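You operate a simulated robot arm through the tools that you are given. There is no shell and no other tool.

The job below is to be done with a simulated robot arm. You get a single attempt, and the scene is never put back.

Task
Share out the grade markers on the top of the packing table. At the end: the white grade marker that says "A" from the top of the packing table is on the white tray; the white grade marker that says "C" from the top of the packing table is in the table drawer; whatever was shut is shut again. Leave all else as you found it, and nothing knocked over (what rides in a drawer may roll over).

The check looks at the end state, three seconds after you hand in, the way a careful person would. Anything else that was tipped, shoved, dropped, spilled or broken makes it a failure.

Robot
A 7-joint arm with a two-finger parallel gripper, fixed in place. Base frame: the origin is on the floor under the middle of its stand, x ahead of it, y to its left, z up; the work surface is at about z = 0.78. Readings come in m, rad, newtons and seconds.
It reaches about 1.247 m from its shoulder. Its first joint turns from -2.304 to 2.304 rad. Payload 3.91 kg.
Tool frame: the origin (TCP) lies between the finger pads and is the grasp point; the fingertips stand 0.03 m ahead of it; z points along the fingers, y is the line along which they close. The gripper opens to 0.11 m. The fingers are 0.02 m wide and 0.01 m thick; the gripper's body (0.048 by 0.112 m) begins 0.055 m behind the TCP.
Orientation is that of the tool frame in the base frame, as a unit quaternion [x, y, z, w]. With the fingers straight down and closing along the base's y, the tool's x points along the base's -x, its y along +y and its z along -z.

Tools
- The arm moves only by the tool move_arm. Its argument "increments" is a list of rows, each a list of 7 numbers: the shift along the base's x, y, z in mm, then the turn, a rotation vector about the base's x, y, z in rad, then the closure, from 0 (fully open) to 1 (shut). In form: [[x, y, z, rx, ry, rz, jaw], ...]. A call has 1 to 20 rows; each row shifts and turns the commanded pose from where the row before left it. Each row takes 0.2 s and may step no farther than 0.05 m and 0.15 rad from the row before; otherwise, or with a gripper value out of range, the whole call is refused. Where a pose cannot be reached the arm comes as near as it can. A force on the tool above 40 N (or 10 N above the force at the start of the call, whichever is more), or a blocked arm, ends the call early, and 0.2 s more pass. Each finger travels about 0.108 m/s and halts on what it meets, pressing with about 43 N; the grip force reading is that of the motor and also rises with nothing between the fingers. The clock runs only during rows and for 0.2 s after the last one: add rows that do not move to give the fingers time. The reply holds the time, the measured pose of the TCP, the force on the tool along the base axes, the opening and the grip force, in the units named above and with some noise, with the torque about the TCP (base axes, N m) and any sound that the robot's microphone picked up, and new pictures: "pictures" is both (left out), scene, wrist or none.
- Cameras (640 x 400 px; columns grow to the right, rows downward): "scene" is fixed at [0.0504, 0.4999, 1.491]; the picture's right is [-0.02, -1.00, 0.00], its down [-0.85, 0.02, -0.53] and it looks along [0.53, -0.01, -0.85] (base axes); focal length 308 px, centre (320, 200). "wrist" rides on the gripper at [0.072, 0.017, -0.103] in the tool frame; the picture's right is [-0.23, 0.97, 0.00], its down [-0.76, -0.18, -0.62] and it looks along [-0.61, -0.14, 0.78] (tool axes); focal length 222 px, centre (320, 200). There is no depth. A picture from a camera that has moved, and an enlarged one, comes with that camera's place and axes in the base frame and with its lens.
- close_up(camera, box): a new picture of the part [left, top, right, bottom] of that camera's present view, enlarged. No time passes.
- close_job(): hands the job in; it is judged then, once.

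Places have to be worked out from the pictures, the camera data and where the tool is seen. Open the gripper and draw the arm clear of the work before you hand the job in, unless the task says otherwise.

The tools are called after "Request:" by a JSON object that holds its "name" and its "arguments". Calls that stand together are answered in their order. move_arm: Moves the arm, as the interface text tells. Its arguments: {"type":"object","properties":{"increments":{"type":"array"},"pictures":{"type":"string","enum":["both","scene","wrist","none"]}},"required":["increments"]} The other tools are called the same way: close_up (camera, box) takes an enlarged picture of a part of a camera's view; close_job () hands the job in.

At the start:

```text
time: 0.0
position: [0.6161, 0.3627, 1.0188]
tool_rot: [-0.001, 1.0, 0.0, 0.0]
force: [1.8, 0.3, -0.3]
torque: [-0.04, -0.01, 0.0]
gripper_width: 0.1103
grasp_force: 0.0
```

scene: 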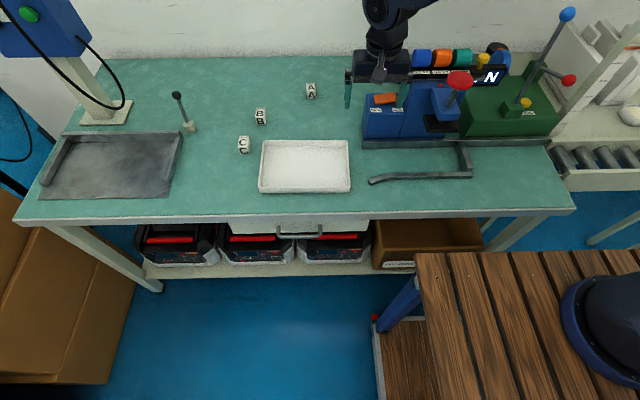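
wrist: 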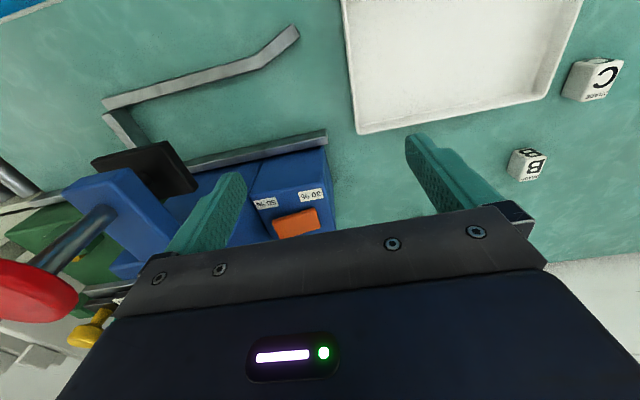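

I'll look closely at the markers, the tray and the drawer before moving.

Request:
{"name": "close_up", "arguments": {"camera": "scene", "box": [220, 70, 380, 170]}}

Request:
{"name": "close_up", "arguments": {"camera": "scene", "box": [200, 180, 400, 305]}}

Request:
{"name": "close_up", "arguments": {"camera": "scene", "box": [340, 20, 600, 190]}}

```text
4.00 times, centred on (300, 120) of scene
camera zoom: at [0.0504, 0.4999, 1.491], right [-0.02, -1.0, 0.0], down [-0.85, 0.02, -0.53], along [0.53, -0.01, -0.85], focal length 1234 px, centre (400, 520)
```

zoom: 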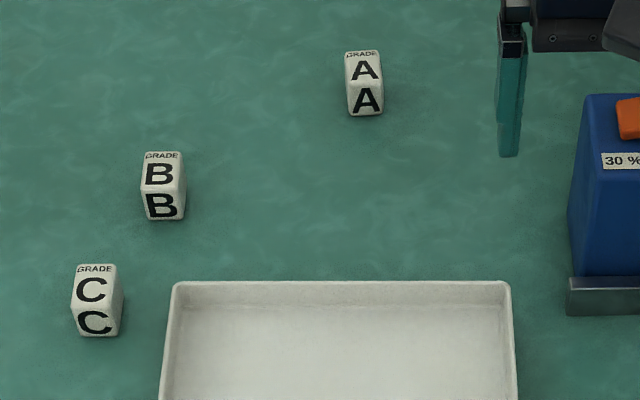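

```text
3.20 times, centred on (300, 242) of scene
camera zoom: at [0.0504, 0.4999, 1.491], right [-0.02, -1.0, 0.0], down [-0.85, 0.02, -0.53], along [0.53, -0.01, -0.85], focal length 987 px, centre (384, 64)
```

zoom: 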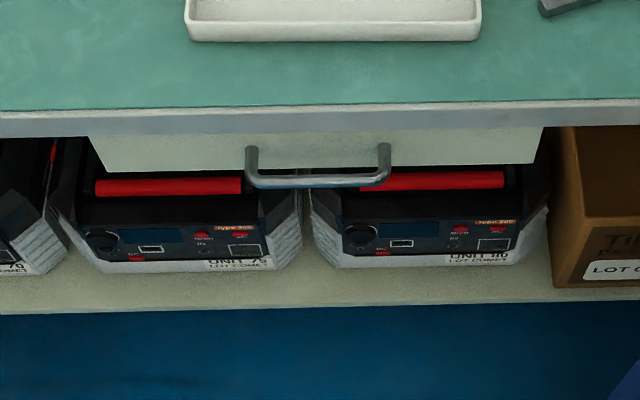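

```text
2.35 times, centred on (470, 105) of scene
camera zoom: at [0.0504, 0.4999, 1.491], right [-0.02, -1.0, 0.0], down [-0.85, 0.02, -0.53], along [0.53, -0.01, -0.85], focal length 726 px, centre (-33, 424)
```

zoom: 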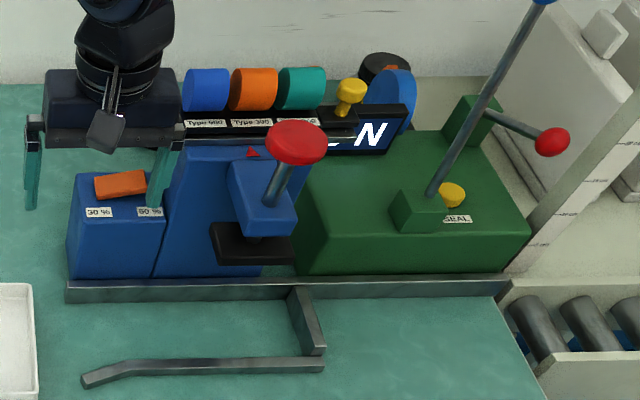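

The three markers are cubes of about 36 mm. From the scene view I put A at about (0.92, 0.51), B at (0.80, 0.67) and C at (0.68, 0.71). The tray covers about x 0.52–0.69, y 0.41–0.66, and the drawer handle is near (0.42, 0.55, 0.70). I'll move high over A first and check it with the wrist camera.

Request:
{"name": "move_arm", "arguments": {"increments": [[0, 0, 30, 0, 0, 0, 0], [30, 30, 0, 0, 0, 0, 0], [40, 25, 0, 0, 0, 0, 0], [42, 20, 0, 0, 0, 0, 0], [42, 20, 0, 0, 0, 0, 0], [42, 20, 0, 0, 0, 0, 0], [42, 20, 0, 0, 0, 0, 0], [30, 12, 0, 0, 0, 0, 0], [0, 0, -40, 0, 0, 0, 0], [0, 0, -40, 0, 0, 0, 0], [0, 0, 0, 0, 0, 0, 0]], "pictures": "both"}}

```text
time: 2.4
position: [0.8828, 0.5099, 0.9689]
tool_rot: [0.0, 1.0, 0.0, 0.0]
force: [-0.3, -0.1, -0.1]
torque: [-0.01, 0.0, 0.0]
gripper_width: 0.1099
grasp_force: 0.1
camera wrist: at [0.8103, 0.5266, 1.0726], right [0.23, 0.97, 0.0], down [0.76, -0.18, 0.62], along [0.61, -0.14, -0.78], focal length 222 px, centre (320, 200)
```

scene: 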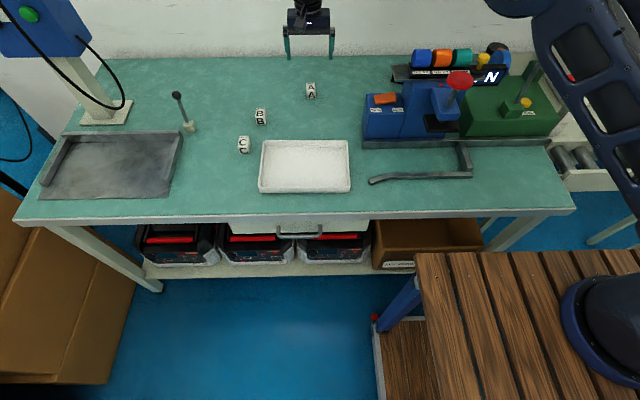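
wrist: 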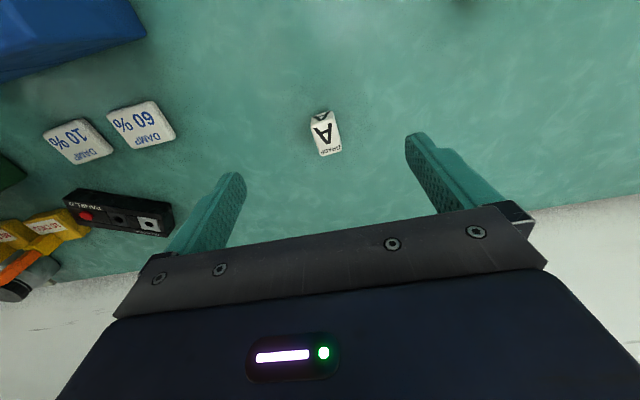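

The arm now hovers at (0.883, 0.510, 0.969), and A shows in the wrist view. I'll enlarge that part of the picture to get its exact position and yaw.

Request:
{"name": "close_up", "arguments": {"camera": "wrist", "box": [280, 90, 376, 150]}}

Request:
{"name": "close_up", "arguments": {"camera": "scene", "box": [290, 75, 330, 105]}}

```text
6.67 times, centred on (328, 120) of wrist
camera zoom: at [0.8103, 0.5266, 1.0726], right [0.23, 0.97, 0.0], down [0.76, -0.18, 0.62], along [0.61, -0.14, -0.78], focal length 1481 px, centre (267, 733)
```

zoom: 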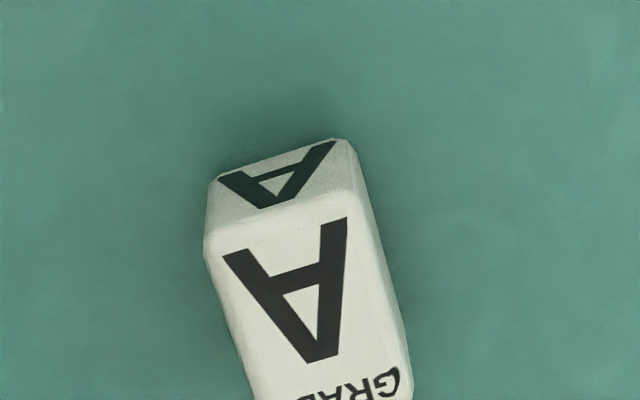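

```text
13.33 times, centred on (310, 90) of scene
camera zoom: at [0.0504, 0.4999, 1.491], right [-0.02, -1.0, 0.0], down [-0.85, 0.02, -0.53], along [0.53, -0.01, -0.85], focal length 4112 px, centre (453, 1667)
```

zoom: 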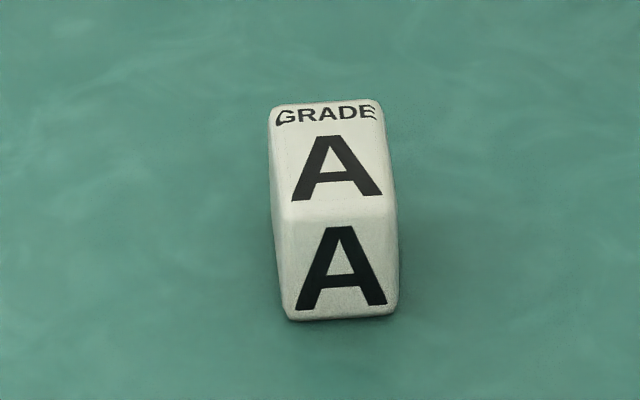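

From the two views, A's centre comes out at about (0.925, 0.511). It is about 30 mm wide, 30 mm tall and 45 mm deep, yawed about +0.07 rad. I'll line up over it, turn slightly and descend partway to check.

Request:
{"name": "move_arm", "arguments": {"increments": [[20, 0, 0, 0, 0, 0.035, 0], [21, 1, 0, 0, 0, 0.035, 0], [0, 0, -35, 0, 0, 0, 0], [0, 0, -35, 0, 0, 0, 0], [0, 0, -20, 0, 0, 0, 0.2], [0, 0, 0, 0, 0, 0, 0.2]], "pictures": "both"}}

```text
time: 3.8
position: [0.925, 0.5102, 0.8777]
tool_rot: [-0.035, 0.999, 0.0, 0.0]
force: [-0.2, 0.3, -0.4]
torque: [-0.01, 0.01, 0.0]
gripper_width: 0.0878
grasp_force: 0.1
camera wrist: at [0.8506, 0.5216, 0.9822], right [0.16, 0.99, 0.0], down [0.77, -0.12, 0.62], along [0.62, -0.1, -0.78], focal length 222 px, centre (320, 200)
```

scene: 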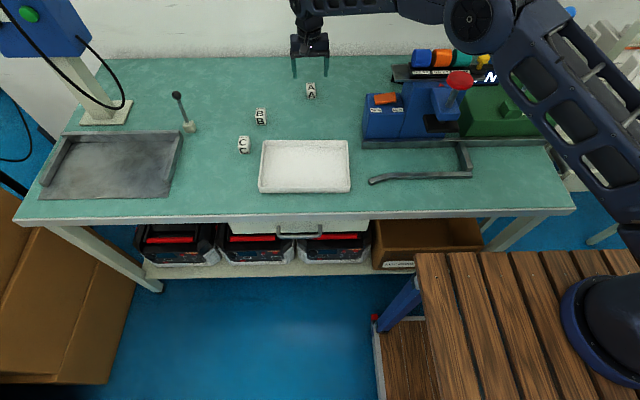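
wrist: 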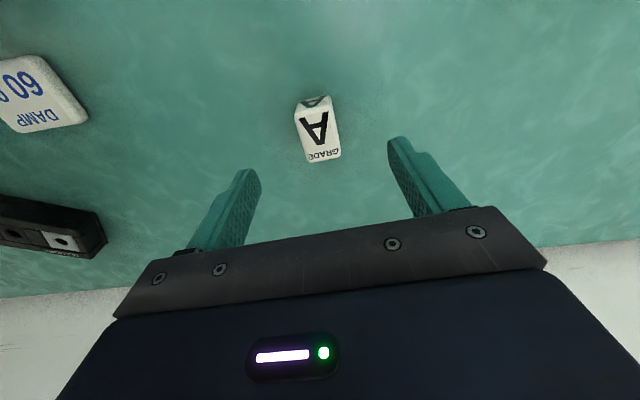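

The fingers straddle A well in y. I'll enlarge the wrist view to refine x and yaw.

Request:
{"name": "close_up", "arguments": {"camera": "wrist", "box": [270, 80, 382, 170]}}

```text
4.44 times, centred on (326, 125) of wrist
camera zoom: at [0.8506, 0.5216, 0.9822], right [0.16, 0.99, 0.0], down [0.77, -0.12, 0.62], along [0.62, -0.1, -0.78], focal length 987 px, centre (293, 533)
```

zoom: 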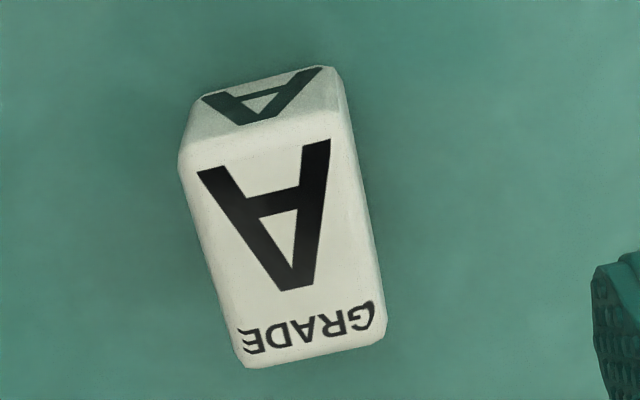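

A's centre refines to (0.922, 0.509) with yaw about 0.065, so I need only a couple of millimetres of correction. I'll descend to about z 0.813 and close on it.

Request:
{"name": "move_arm", "arguments": {"increments": [[-3, -1, -25, 0, 0, 0, 0.2], [0, 0, -25, 0, 0, 0, 0.2], [0, 0, -14, 0, 0, 0, 0.3], [0, 0, 0, 0, 0, 0, 0.5], [0, 0, 0, 0, 0, 0, 0.7], [0, 0, 0, 0, 0, 0, 0.8], [0, 0, 0, 0, 0, 0, 0.85], [0, 0, 0, 0, 0, 0, 0.85]], "pictures": "both"}}

```text
time: 5.6
position: [0.9199, 0.5104, 0.8161]
tool_rot: [-0.035, 0.999, 0.0, 0.0]
force: [-0.4, 0.1, -0.7]
torque: [0.03, -0.02, 0.02]
gripper_width: 0.0288
grasp_force: 43.3
camera wrist: at [0.8474, 0.5224, 0.9191], right [0.16, 0.99, 0.0], down [0.77, -0.12, 0.62], along [0.62, -0.1, -0.78], focal length 222 px, centre (320, 200)
```

scene: 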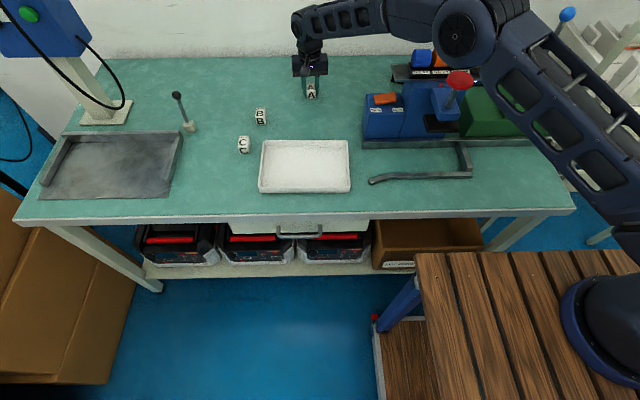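
wrist: 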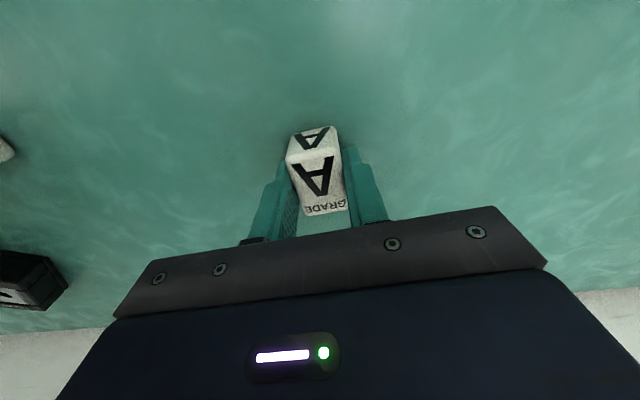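

A is held, with the opening at 28.8 mm and 43 N. I'll lift it and carry it over the middle of the tray, about (0.605, 0.533), then pause above it.

Request:
{"name": "move_arm", "arguments": {"increments": [[0, 0, 20, 0, 0, 0, 0.85], [0, 0, 35, 0, 0, 0, 0.85], [0, 0, 35, 0, 0, 0, 0.85], [-30, 2, 0, 0, 0, 0, 0.85], [-45, 3, 0, 0, 0, 0, 0.85], [-45, 3, 0, 0, 0, -0.035, 0.85], [-45, 3, 0, 0, 0, -0.035, 0.85], [-45, 3, 0, 0, 0, 0, 0.85], [-45, 3, 0, 0, 0, 0, 0.85], [-35, 3, 0, 0, 0, 0, 0.85], [-25, 2, 0, 0, 0, 0, 0.85], [0, 0, -25, 0, 0, 0, 0.85], [0, 0, 0, 0, 0, 0, 0.85]], "pictures": "both"}}

```text
time: 8.4
position: [0.606, 0.532, 0.88]
tool_rot: [-0.001, 1.0, 0.0, 0.0]
force: [0.3, 0.5, -0.8]
torque: [0.0, 0.0, 0.02]
gripper_width: 0.029
grasp_force: 42.7
camera wrist: at [0.5336, 0.5484, 0.9834], right [0.23, 0.97, 0.0], down [0.76, -0.18, 0.62], along [0.61, -0.14, -0.78], focal length 222 px, centre (320, 200)
```

scene: 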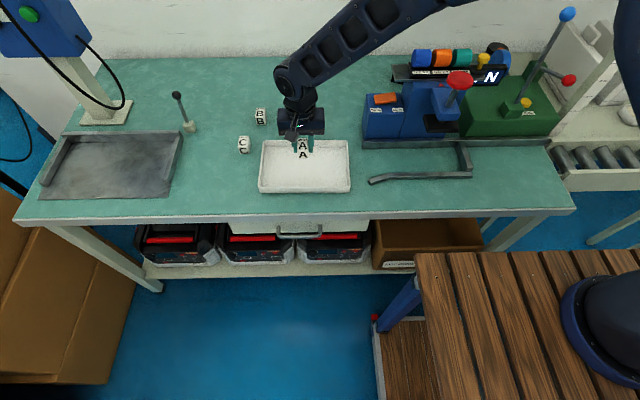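
wrist: 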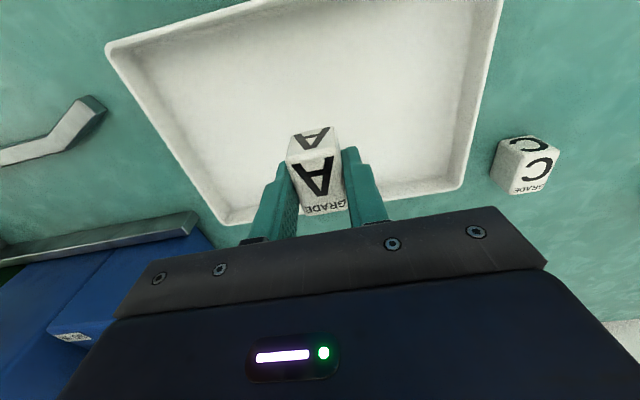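

A is over the middle of the tray with clear space around it. I'll lower it most of the way, then feel for the tray floor in small steps.

Request:
{"name": "move_arm", "arguments": {"increments": [[0, 0, -30, 0, 0, 0, 0.85], [0, 0, -20, 0, 0, 0, 0.85], [0, 0, -4, 0, 0, 0, 0.85], [0, 0, 0, 0, 0, 0, 0.85]], "pictures": "wrist"}}

```text
time: 9.4
position: [0.6077, 0.5319, 0.827]
tool_rot: [0.001, 1.0, 0.0, 0.001]
force: [-1.2, -0.4, -0.6]
torque: [0.01, 0.0, 0.0]
gripper_width: 0.0289
grasp_force: 42.5
camera wrist: at [0.535, 0.5482, 0.9289], right [0.23, 0.97, 0.0], down [0.76, -0.18, 0.62], along [0.61, -0.14, -0.78], focal length 222 px, centre (320, 200)
```

wrist: 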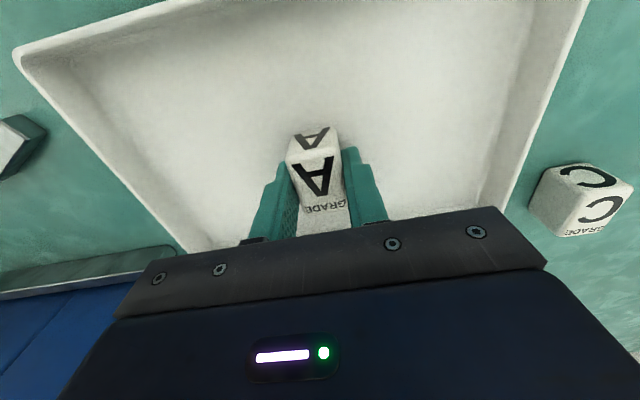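

No contact yet at z 0.827. I'll step down 2 mm at a time and watch the vertical force.

Request:
{"name": "move_arm", "arguments": {"increments": [[0, 0, -2, 0, 0, 0, 0.85], [0, 0, -2, 0, 0, 0, 0.85], [0, 0, 0, 0, 0, 0, 0.85]], "pictures": "none"}}

```text
time: 10.2
position: [0.6069, 0.5307, 0.8226]
tool_rot: [0.0, 1.0, 0.0, -0.001]
force: [-0.3, -0.9, 0.2]
torque: [-0.03, 0.03, -0.02]
gripper_width: 0.0291
grasp_force: 43.0
```

Still no contact, so I'll go down a little more.

Request:
{"name": "move_arm", "arguments": {"increments": [[0, 0, -2, 0, 0, 0, 0.85], [0, 0, 0, 0, 0, 0, 0.85]], "pictures": "none"}}

Request:
{"name": "move_arm", "arguments": {"increments": [[0, 0, -1, 0, 0, 0, 0.85], [0, 0, 0, 0, 0, 0, 0.85]], "pictures": "none"}}

```text
time: 10.8
position: [0.6071, 0.5309, 0.82]
tool_rot: [0.0, 1.0, 0.0, 0.001]
force: [0.9, 1.2, -0.7]
torque: [0.04, 0.0, -0.01]
gripper_width: 0.029
grasp_force: 43.2
```

```text
time: 11.4
position: [0.6076, 0.5298, 0.8197]
tool_rot: [0.0, 1.0, 0.0, 0.0]
force: [-2.6, 0.5, 7.5]
torque: [-0.04, 0.06, -0.03]
gripper_width: 0.029
grasp_force: 42.9
```

The vertical force rose to 7.5 N, so A is resting on the tray floor. I'll open the fingers wide enough to clear it and then lift straight up.

Request:
{"name": "move_arm", "arguments": {"increments": [[0, 0, 0.5, 0, 0, 0, 0.7], [0, 0, 0, 0, 0, 0, 0.55], [0, 0, 0, 0, 0, 0, 0.45], [0, 0, 0, 0, 0, 0, 0.45], [0, 0, 20, 0, 0, 0, 0.45], [0, 0, 40, 0, 0, 0, 0.3], [0, 0, 50, 0, 0, 0, 0.2], [0, 0, 0, 0, 0, 0, 0.2]], "pictures": "both"}}

```text
time: 13.2
position: [0.6059, 0.5342, 0.9312]
tool_rot: [0.0, 1.0, 0.0, 0.0]
force: [-0.3, 0.7, -0.2]
torque: [-0.02, 0.0, -0.01]
gripper_width: 0.088
grasp_force: 0.1
camera wrist: at [0.5336, 0.5501, 1.0354], right [0.23, 0.97, 0.0], down [0.76, -0.18, 0.62], along [0.61, -0.14, -0.78], focal length 222 px, centre (320, 200)
```

scene: 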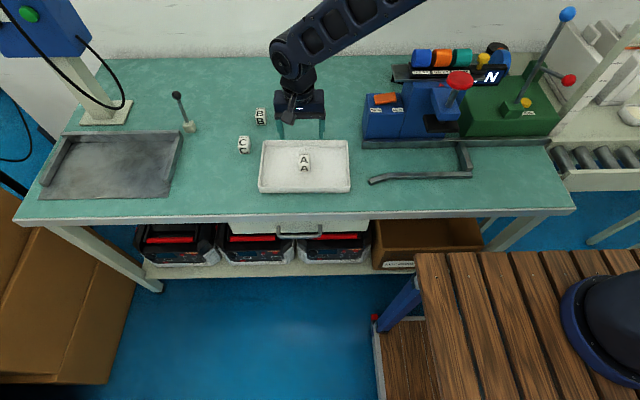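
wrist: 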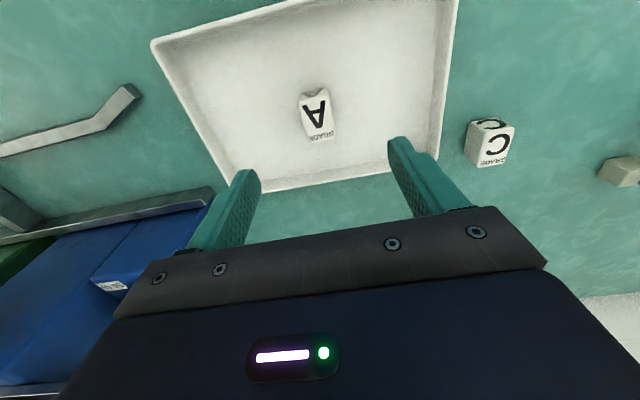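

A stands upright in the tray. Next I'll back off in front of the table at about (0.27, 0.55, 0.99), turning the hand +90° about vertical so the jaws can later grip the horizontal drawer handle.

Request:
{"name": "move_arm", "arguments": {"increments": [[-28, 1, 6, 0, 0, 0.131, 0.2], [-28, 1, 6, 0, 0, 0.131, 0.2], [-28, 1, 6, 0, 0, 0.131, 0.2], [-28, 1, 6, 0, 0, 0.131, 0.2], [-28, 1, 6, 0, 0, 0.131, 0.2], [-28, 1, 6, 0, 0, 0.131, 0.2], [-28, 1, 6, 0, 0, 0.131, 0.2], [-28, 1, 6, 0, 0, 0.131, 0.2], [-28, 1, 6, 0, 0, 0.131, 0.2], [-28, 1, 6, 0, 0, 0.131, 0.2], [-28, 1, 6, 0, 0, 0.131, 0.2], [-28, 1, 6, 0, 0, 0.13, 0.2], [0, 0, 0, 0, 0, 0, 0.2]], "pictures": "both"}}

```text
time: 16.0
position: [0.2689, 0.5439, 1.0034]
tool_rot: [0.707, -0.707, 0.0, 0.0]
force: [0.0, 0.0, 0.0]
torque: [-0.01, -0.01, -0.06]
gripper_width: 0.0879
grasp_force: 0.0
camera wrist: at [0.2522, 0.4711, 1.1074], right [-0.97, 0.23, 0.0], down [0.18, 0.76, 0.62], along [0.14, 0.61, -0.78], focal length 222 px, centre (320, 200)
```

scene: 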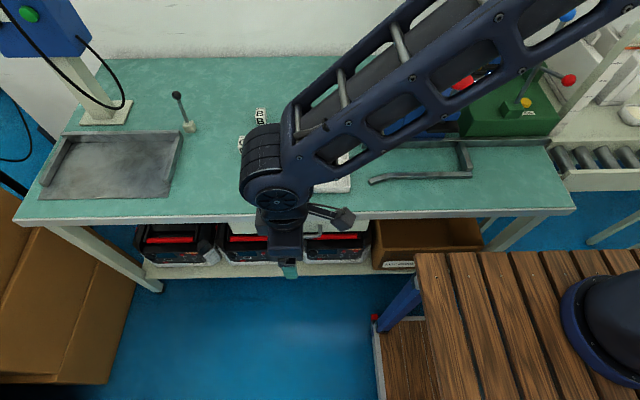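
wrist: 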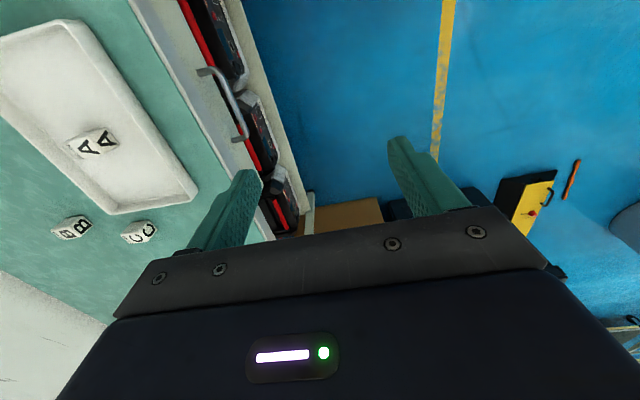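

The wrist camera now sees the drawer face and handle from above. I'll enlarge that area to triangulate it.

Request:
{"name": "close_up", "arguments": {"camera": "wrist", "box": [160, 40, 288, 160]}}

Request:
{"name": "close_up", "arguments": {"camera": "wrist", "box": [110, 0, 310, 240]}}

```text
3.33 times, centred on (224, 100) of wrist
camera zoom: at [0.2522, 0.4711, 1.1074], right [-0.97, 0.23, 0.0], down [0.18, 0.76, 0.62], along [0.14, 0.61, -0.78], focal length 740 px, centre (640, 533)
```

zoom: 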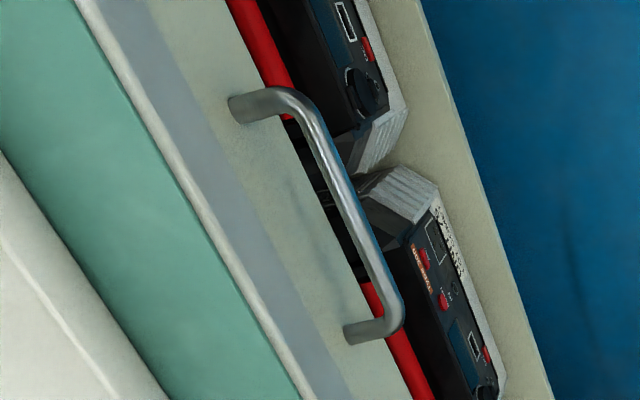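

```text
1.67 times, centred on (210, 120) of wrist
camera zoom: at [0.2522, 0.4711, 1.1074], right [-0.97, 0.23, 0.0], down [0.18, 0.76, 0.62], along [0.14, 0.61, -0.78], focal length 370 px, centre (503, 333)
```

zoom: 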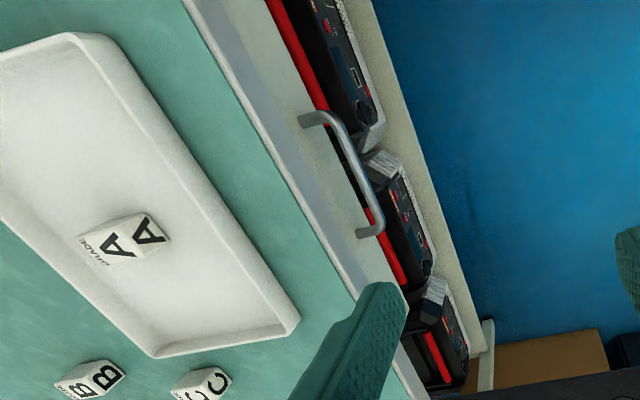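

The posts triangulate to y ≈ 0.4885 and 0.607 at z ≈ 0.7026, on a face at x ≈ 0.453. The 10 mm bar is at x ≈ 0.422 with its centre at y ≈ 0.548. I'll tilt the hand so the fingers point forward (+x), staying high.

Request:
{"name": "move_arm", "arguments": {"increments": [[0, 0, 0, 0, -0.143, 0, 0.3], [0, 0, 0, 0, -0.143, 0, 0.4], [0, 0, 0, 0, -0.143, 0, 0.5], [0, 0, 0, 0, -0.143, 0, 0.5], [0, 0, 0, 0, -0.143, 0, 0.5], [0, 0, 0, 0, -0.143, 0, 0.5], [0, 0, 0, 0, -0.143, 0, 0.5], [0, 0, 0, 0, -0.143, 0, 0.5], [0, 0, 0, 0, -0.143, 0, 0.5], [0, 0, 0, 0, -0.143, 0, 0.5], [0, 0, 0, 0, -0.141, 0, 0.5], [0, 0, 0, 0, 0, 0, 0.5]], "pictures": "both"}}

```text
time: 18.6
position: [0.2708, 0.5448, 1.0019]
tool_rot: [0.499, -0.5, 0.501, -0.5]
force: [-0.6, 0.6, 0.2]
torque: [-0.01, -0.02, -0.01]
gripper_width: 0.0551
grasp_force: 0.1
camera wrist: at [0.1671, 0.4713, 0.9852], right [0.0, 0.23, -0.97], down [-0.62, 0.76, 0.18], along [0.78, 0.61, 0.14], focal length 222 px, centre (320, 200)
```

scene: 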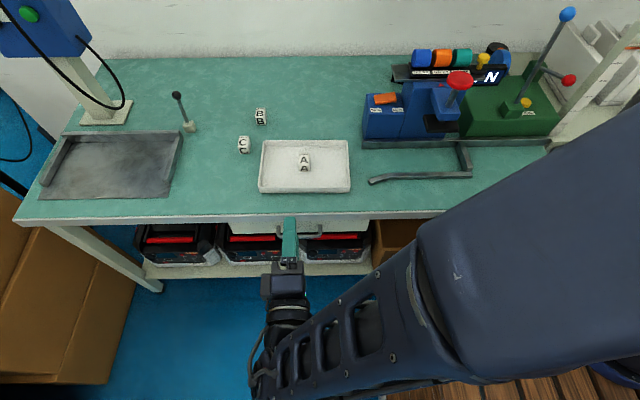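
wrist: 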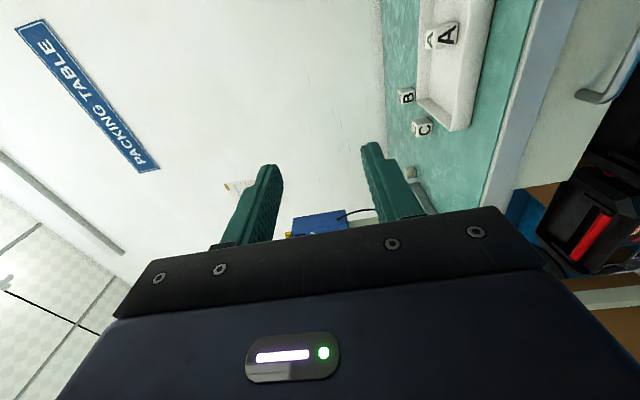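

The forward-pointing pose was reached. I'll lower to handle height (z ≈ 0.703) while staying back at x ≈ 0.29, clear of the table edge.

Request:
{"name": "move_arm", "arguments": {"increments": [[0, 1, -40, 0, 0, 0, 0.5], [0, 1, -45, 0, 0, 0, 0.5], [0, 1, -45, 0, 0, 0, 0.5], [0, 0, -45, 0, 0, 0, 0.5], [5, 0, -45, 0, 0, 0, 0.5], [5, 0, -45, 0, 0, 0, 0.5], [10, 0, -34, 0, 0, 0, 0.5], [0, 0, 0, 0, 0, 0, 0.5]], "pictures": "both"}}

```text
time: 20.4
position: [0.2903, 0.5486, 0.7043]
tool_rot: [-0.5, 0.5, -0.5, 0.5]
force: [0.4, 0.1, -0.1]
torque: [-0.03, -0.01, 0.01]
gripper_width: 0.0549
grasp_force: 0.2
camera wrist: at [0.1871, 0.4766, 0.6872], right [0.0, 0.23, -0.97], down [-0.62, 0.76, 0.18], along [0.78, 0.61, 0.14], focal length 222 px, centre (320, 200)
```

scene: 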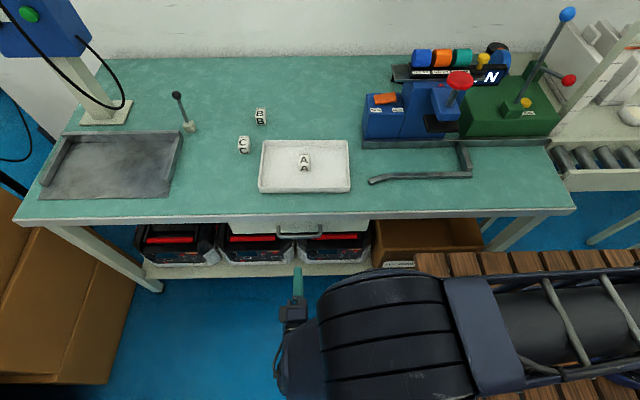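
wrist: 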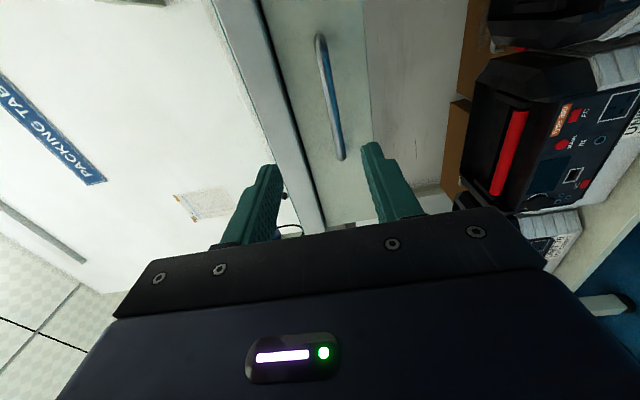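

The handle is in view between the fingers. I'll enlarge the picture to check the bar's height against the finger midline.

Request:
{"name": "close_up", "arguments": {"camera": "wrist", "box": [230, 20, 422, 220]}}

Request:
{"name": "close_up", "arguments": {"camera": "scene", "box": [240, 200, 360, 300]}}

```text
2.00 times, centred on (326, 120) of wrist
camera zoom: at [0.1871, 0.4766, 0.6872], right [0.0, 0.23, -0.97], down [-0.62, 0.76, 0.18], along [0.78, 0.61, 0.14], focal length 444 px, centre (308, 360)
```

zoom: 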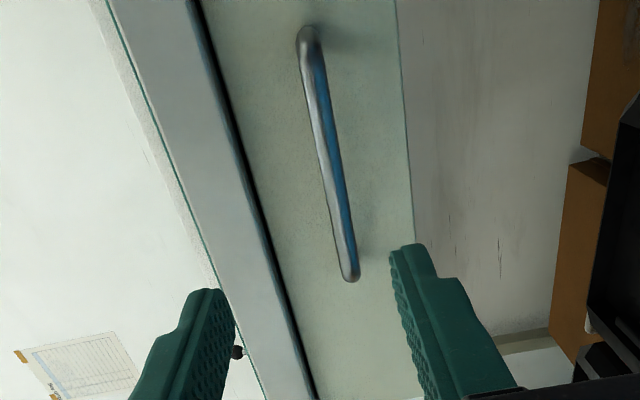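

```text
4.00 times, centred on (300, 250) of scene
camera zoom: at [0.0504, 0.4999, 1.491], right [-0.02, -1.0, 0.0], down [-0.85, 0.02, -0.53], along [0.53, -0.01, -0.85], focal length 1234 px, centre (400, 0)
```

zoom: 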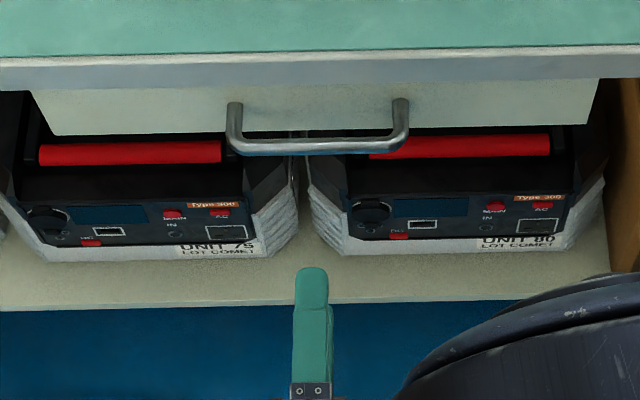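

With this nearly level view, the bar is at z ≈ 0.690 and x ≈ 0.428, a little lower than I estimated, and the drawer face is at x ≈ 0.459. I'll lower 14 mm and advance so the bar sits between the fingers.

Request:
{"name": "move_arm", "arguments": {"increments": [[0, -2, -14, 0, 0, 0, 0.5], [40, 0, 0, 0, 0, 0, 0.5], [30, 0, 0, 0, 0, 0, 0.5], [20, 0, 0, 0, 0, 0, 0.5], [0, 0, 0, 0, 0, 0, 0.5]], "pictures": "both"}}

```text
time: 21.6
position: [0.3817, 0.5453, 0.69]
tool_rot: [0.5, -0.5, 0.501, -0.5]
force: [0.1, -0.2, 0.3]
torque: [-0.02, -0.01, 0.0]
gripper_width: 0.0551
grasp_force: 0.1
camera wrist: at [0.2779, 0.472, 0.6725], right [0.0, 0.23, -0.97], down [-0.62, 0.76, 0.18], along [0.78, 0.61, 0.14], focal length 222 px, centre (320, 200)
```

scene: 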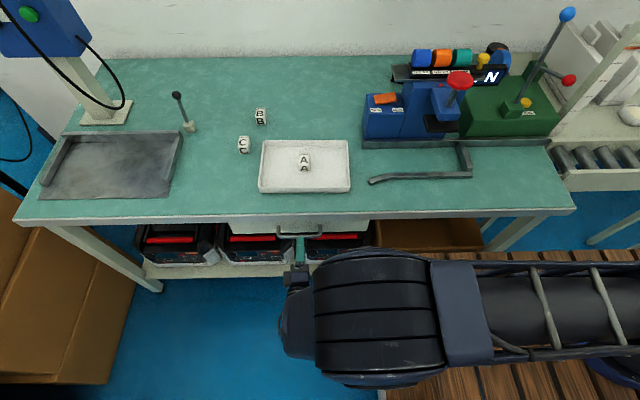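
wrist: 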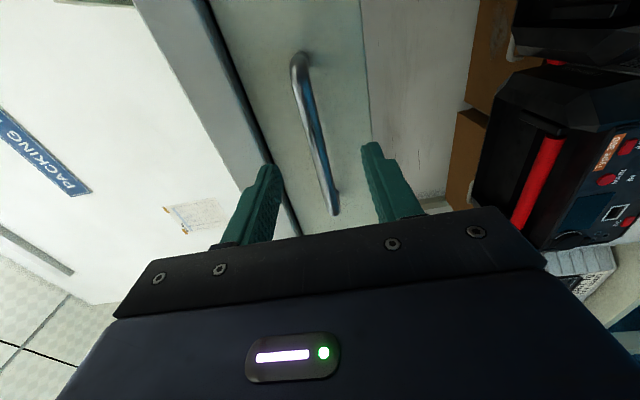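

The bar computes to z ≈ 0.6885, centred between the fingers. I'll advance another 33 mm so it sits inside the jaws.

Request:
{"name": "move_arm", "arguments": {"increments": [[15, 0, -1, 0, 0, 0, 0.5], [12, 0, 0, 0, 0, 0, 0.5], [6, 0, 0, 0, 0, 0, 0.5], [0, 0, 0, 0, 0, 0, 0.5]], "pictures": "both"}}

Request:
{"name": "close_up", "arguments": {"camera": "wrist", "box": [230, 80, 422, 240]}}

Request:
{"name": "close_up", "arguments": {"camera": "scene", "box": [240, 200, 360, 300]}}

```text
time: 22.6
position: [0.4139, 0.544, 0.6861]
tool_rot: [0.5, -0.5, 0.5, -0.5]
force: [0.0, -0.4, -0.5]
torque: [0.0, -0.02, 0.01]
gripper_width: 0.0547
grasp_force: 0.1
camera wrist: at [0.3101, 0.4718, 0.6716], right [0.0, 0.23, -0.97], down [-0.62, 0.76, 0.18], along [0.78, 0.61, 0.14], focal length 222 px, centre (320, 200)
```

scene: 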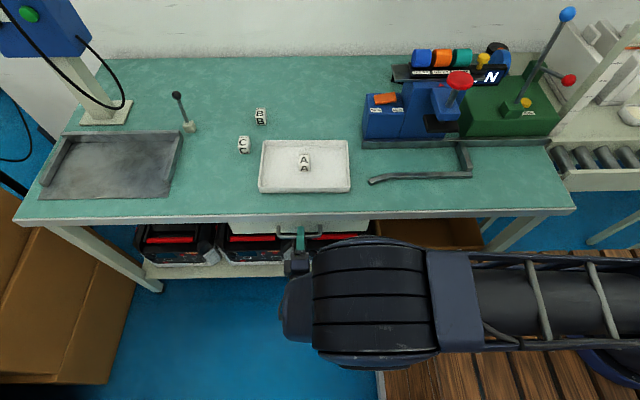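
wrist: 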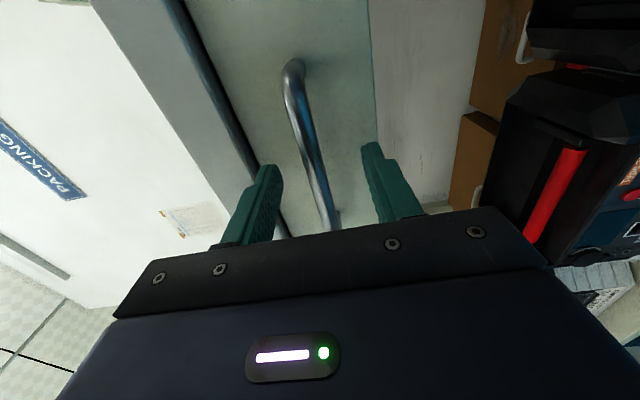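

```text
2.50 times, centred on (326, 160) of wrist
camera zoom: at [0.3101, 0.4718, 0.6716], right [0.0, 0.23, -0.97], down [-0.62, 0.76, 0.18], along [0.78, 0.61, 0.14], focal length 555 px, centre (305, 300)
```

zoom: 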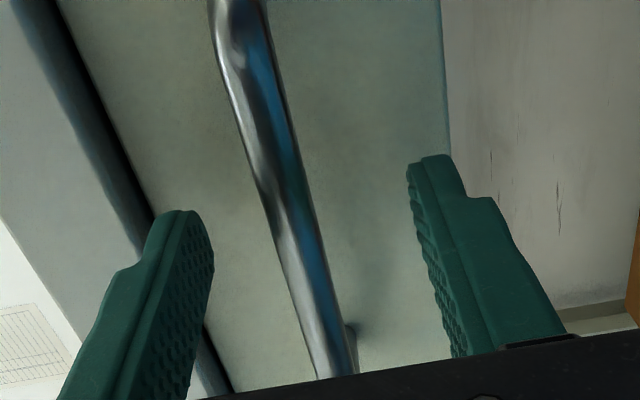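

```text
4.00 times, centred on (300, 250) of scene
camera zoom: at [0.0504, 0.4999, 1.491], right [-0.02, -1.0, 0.0], down [-0.85, 0.02, -0.53], along [0.53, -0.01, -0.85], focal length 1234 px, centre (400, 0)
```

zoom: 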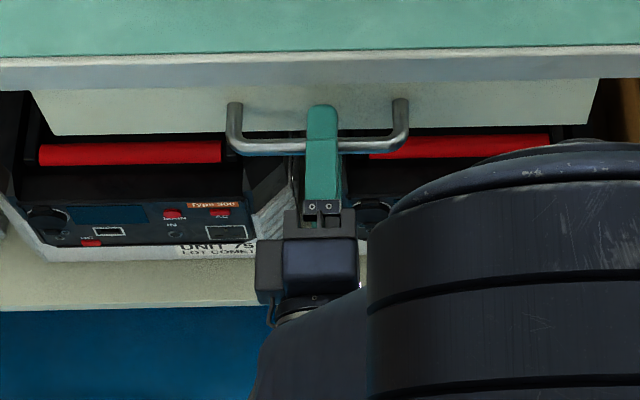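

The upper finger is above the bar and the lower one is beneath it. I'll close the jaws on the handle.

Request:
{"name": "move_arm", "arguments": {"increments": [[0, 0, 0, 0, 0, 0, 0.65], [0, 0, 0, 0, 0, 0, 0.75], [0, 0, 0, 0, 0, 0, 0.85], [0, 0, 0, 0, 0, 0, 0.95], [0, 0, 0, 0, 0, 0, 0.95]], "pictures": "wrist"}}

```text
time: 23.8
position: [0.4139, 0.5442, 0.6897]
tool_rot: [0.501, -0.5, 0.5, -0.5]
force: [-1.0, -0.7, 17.0]
torque: [0.04, -0.25, -0.25]
gripper_width: 0.0139
grasp_force: 7.7
camera wrist: at [0.31, 0.4719, 0.6721], right [0.0, 0.23, -0.97], down [-0.62, 0.76, 0.18], along [0.78, 0.61, 0.14], focal length 222 px, centre (320, 200)
```

wrist: 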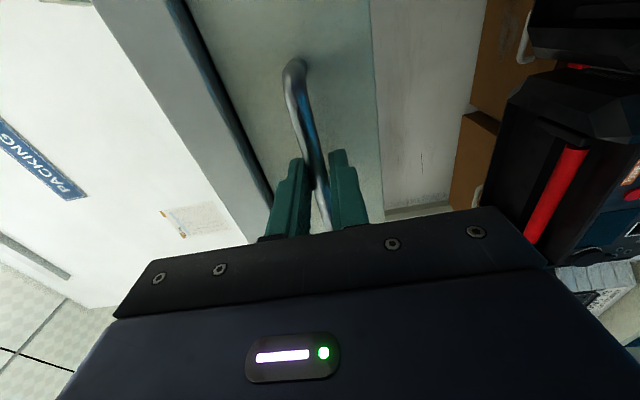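

The upper finger touched the bar first (+17 N in z), so the bar is slightly above the jaw centre. I'll raise the hand 2 mm and finish closing.

Request:
{"name": "move_arm", "arguments": {"increments": [[0, 0, 2, 0, 0, 0, 0.95], [0, 0, 0, 0, 0, 0, 1.0], [0, 0, 0, 0, 0, 0, 1.0]], "pictures": "none"}}

```text
time: 24.6
position: [0.4131, 0.5446, 0.6911]
tool_rot: [0.501, -0.5, 0.5, -0.499]
force: [1.2, 3.0, -5.0]
torque: [0.11, 0.06, 0.22]
gripper_width: 0.0116
grasp_force: 45.4
```

The handle is gripped firmly, with 11.6 mm of opening and 45 N. I'll pull gently in −x and watch the force.

Request:
{"name": "move_arm", "arguments": {"increments": [[-5, 0, 0, 0, 0, 0, 1], [-10, 0, 0, 0, 0, 0, 1], [-15, 0, 0, 0, 0, 0, 1], [0, 0, 0, 0, 0, 0, 1]], "pictures": "both"}}

```text
time: 25.6
position: [0.3827, 0.5455, 0.6901]
tool_rot: [0.5, -0.499, 0.501, -0.5]
force: [-0.9, -10.3, -3.9]
torque: [0.06, 0.03, -0.8]
gripper_width: 0.0117
grasp_force: 44.5
camera wrist: at [0.2797, 0.472, 0.6733], right [0.0, 0.23, -0.97], down [-0.62, 0.76, 0.18], along [0.78, 0.61, 0.14], focal length 222 px, centre (320, 200)
```

scene: 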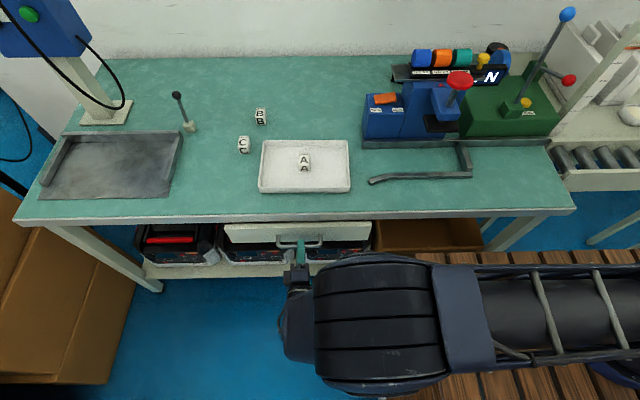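
wrist: 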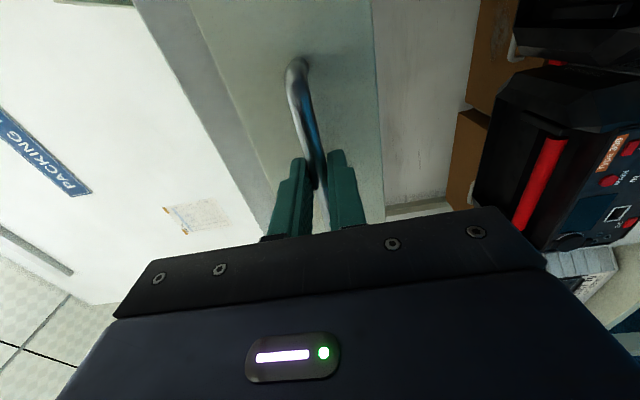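

The drawer is sliding out freely. I'll keep pulling at a moderate speed for another 120 mm, with a slight y relief.

Request:
{"name": "move_arm", "arguments": {"increments": [[-15, -1, 0, 0, 0, 0, 1], [-15, 0, 0, 0, 0, 0, 1], [-15, 0, 0, 0, 0, 0, 1], [-15, 0, 0, 0, 0, 0, 1], [-15, 0, 0, 0, 0, 0, 1], [-15, 0, 0, 0, 0, 0, 1], [-15, 0, 0, 0, 0, 0, 1], [-15, 0, 0, 0, 0, 0, 1], [0, 0, 0, 0, 0, 0, 1]], "pictures": "both"}}

```text
time: 27.6
position: [0.2634, 0.5437, 0.6901]
tool_rot: [-0.5, 0.5, -0.5, 0.5]
force: [-0.2, 19.8, -10.9]
torque: [-0.02, 0.17, 1.24]
gripper_width: 0.0118
grasp_force: 44.9
camera wrist: at [0.16, 0.4718, 0.6733], right [0.0, 0.23, -0.97], down [-0.62, 0.76, 0.18], along [0.78, 0.61, 0.14], focal length 222 px, centre (320, 200)
```

scene: 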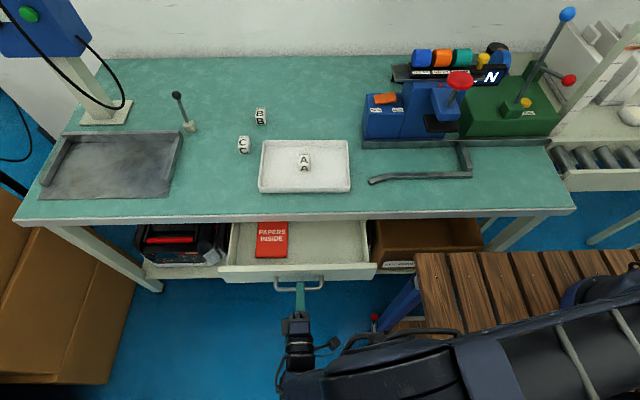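
wrist: 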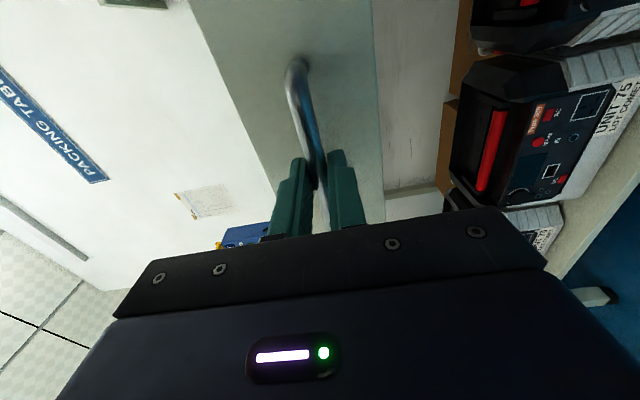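

The drawer is about 150 mm open, with a red "PAPERS INSIDE" packet on its left side and free space on the right. I'll relieve the sideways force and open it another 40 mm for working room.

Request:
{"name": "move_arm", "arguments": {"increments": [[0, 1, 1, 0, 0, 0, 1], [-10, 0, 0, 0, 0, 0, 1], [-15, 0, 0, 0, 0, 0, 1], [-15, 0, 0, 0, 0, 0, 1], [0, 0, 0, 0, 0, 0, 1]], "pictures": "both"}}

Request:
{"name": "close_up", "arguments": {"camera": "scene", "box": [200, 200, 400, 325]}}

```text
time: 28.8
position: [0.2226, 0.5454, 0.6899]
tool_rot: [0.501, -0.499, 0.501, -0.499]
force: [0.9, -5.1, -39.8]
torque: [0.19, 0.58, -0.32]
gripper_width: 0.0119
grasp_force: 44.8
camera wrist: at [0.1188, 0.4719, 0.6736], right [0.0, 0.22, -0.97], down [-0.62, 0.76, 0.18], along [0.78, 0.61, 0.14], focal length 222 px, centre (320, 200)
```

scene: 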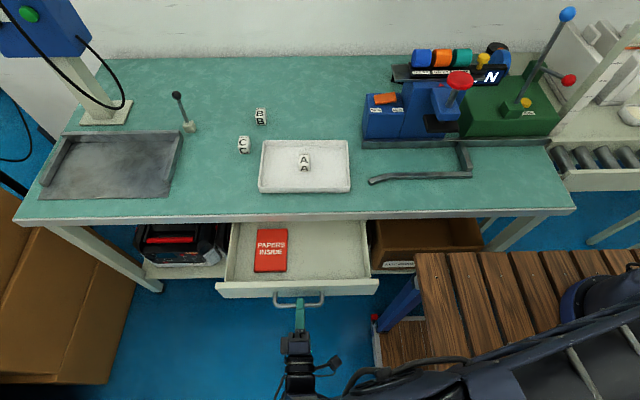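
wrist: 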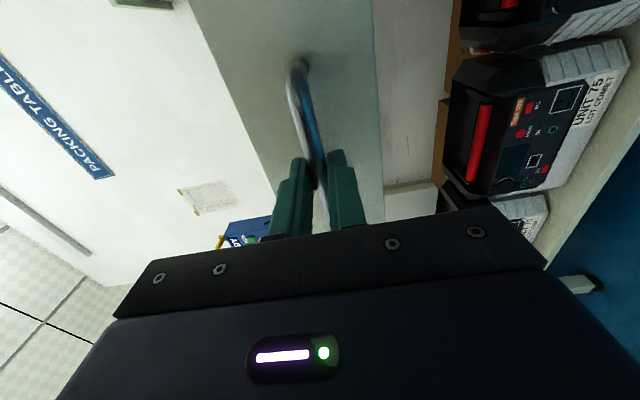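

```text
3.20 times, centred on (300, 262) of scene
camera zoom: at [0.0504, 0.4999, 1.491], right [-0.02, -1.0, 0.0], down [-0.85, 0.02, -0.53], along [0.53, -0.01, -0.85], focal length 987 px, centre (384, 0)
```

zoom: 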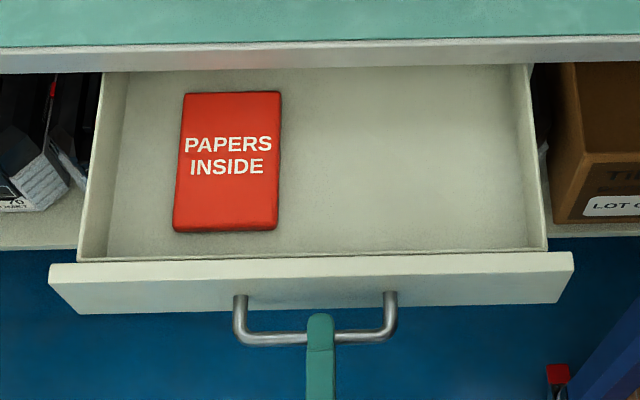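

The drawer is about 190 mm open, and the packet only takes up the left part. I'll lower 1.3 mm to relieve the vertical preload, release the handle, back out straight and rise.

Request:
{"name": "move_arm", "arguments": {"increments": [[0, 0, -1.3, 0, 0, 0, 1], [0, 0, 0, 0, 0, 0, 0.8], [0, 0, 0, 0, 0, 0, 0.6], [0, 0, 0, 0, 0, 0, 0.5], [0, 0, 0, 0, 0, 0, 0.5], [-15, 0, 0, 0, 0, 0, 0.5], [-25, 0, 0, 0, 0, 0, 0.5], [-10, 0, 0, 0, 0, 0, 0.5], [0, 0, 0, 0, 0, 0, 0.5]], "pictures": "both"}}

```text
time: 30.8
position: [0.1739, 0.5448, 0.6905]
tool_rot: [0.5, -0.499, 0.501, -0.5]
force: [0.3, -0.1, 0.5]
torque: [0.01, 0.01, -0.01]
gripper_width: 0.0545
grasp_force: 0.0
camera wrist: at [0.0693, 0.4724, 0.6736], right [0.0, 0.23, -0.97], down [-0.62, 0.76, 0.18], along [0.78, 0.61, 0.14], focal length 222 px, centre (320, 200)
```

scene: 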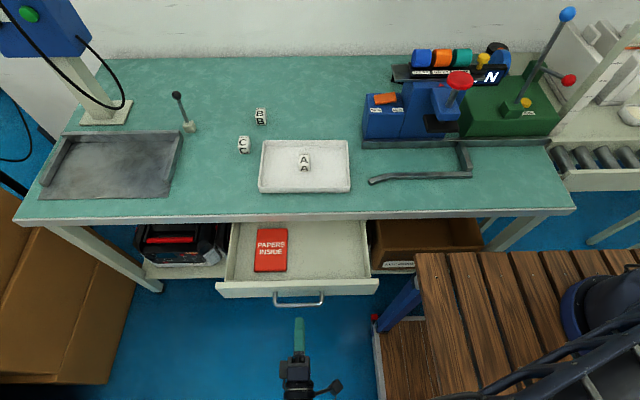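
wrist: 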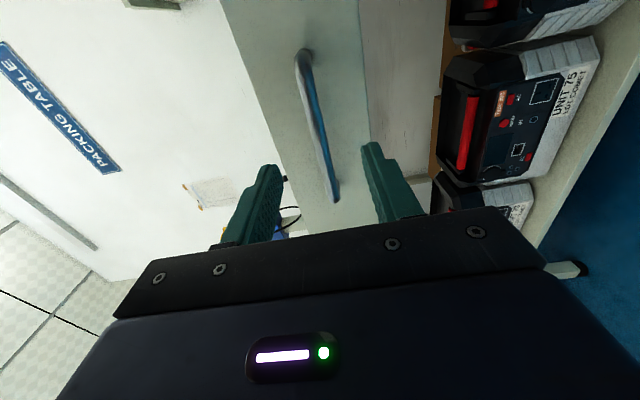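

The handle is released and the drawer stays open. I'll rise straight up to z ≈ 1.01, then tilt the fingers back to vertical.

Request:
{"name": "move_arm", "arguments": {"increments": [[0, 0, 40, 0, 0, 0, 0.5], [0, 0, 45, 0, 0, 0, 0.5], [0, 0, 45, 0, 0, 0, 0.5], [0, 0, 45, 0, 0, 0, 0.5], [5, 0, 45, 0, 0, 0, 0.5], [10, 0, 45, 0, 0, 0, 0.5], [20, 0, 45, 0, 0, 0, 0.5], [30, 0, 10, 0, 0, 0, 0.5], [0, 0, 0, 0, 0, 0, 0.5]], "pictures": "none"}}

Request:
{"name": "move_arm", "arguments": {"increments": [[0, 0, 0, 0, 0.143, 0, 0.4], [0, 0, 0, 0, 0.143, 0, 0.3], [0, 0, 0, 0, 0.143, 0, 0.2], [0, 0, 0, 0, 0.143, 0, 0.2], [0, 0, 0, 0, 0.143, 0, 0.2], [0, 0, 0, 0, 0.143, 0, 0.2], [0, 0, 0, 0, 0.143, 0, 0.2], [0, 0, 0, 0, 0.143, 0, 0.2], [0, 0, 0, 0, 0.143, 0, 0.2], [0, 0, 0, 0, 0.143, 0, 0.2], [0, 0, 0, 0, 0.141, 0, 0.2], [0, 0, 0, 0, 0, 0, 0.2]], "pictures": "both"}}

```text
time: 32.8
position: [0.2381, 0.5456, 1.0098]
tool_rot: [0.501, -0.499, 0.501, -0.499]
force: [-1.1, -0.7, -0.2]
torque: [0.01, -0.03, 0.0]
gripper_width: 0.0549
grasp_force: 0.1
```

```text
time: 35.4
position: [0.2377, 0.5456, 1.0093]
tool_rot: [0.708, -0.706, 0.0, 0.001]
force: [-0.1, 0.2, 0.5]
torque: [0.01, 0.03, -0.01]
gripper_width: 0.088
grasp_force: 0.2
camera wrist: at [0.2211, 0.4723, 1.1139], right [-0.97, 0.23, 0.0], down [0.18, 0.76, 0.62], along [0.14, 0.61, -0.78], focal length 222 px, centre (320, 200)
```

scene: 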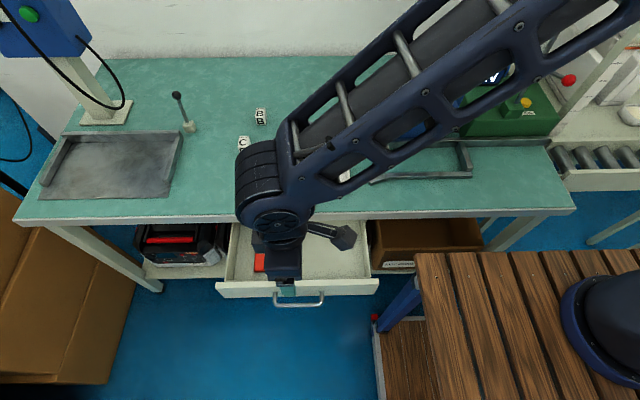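
wrist: 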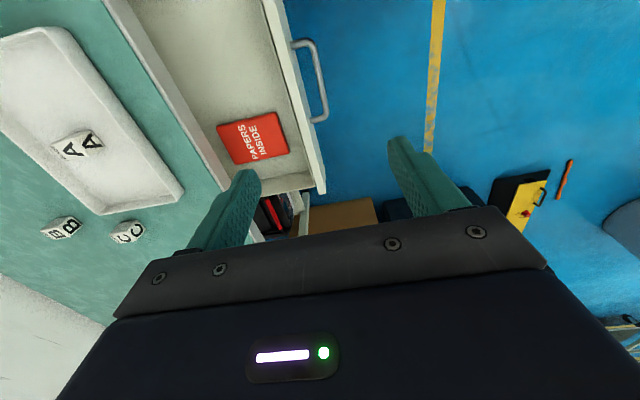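

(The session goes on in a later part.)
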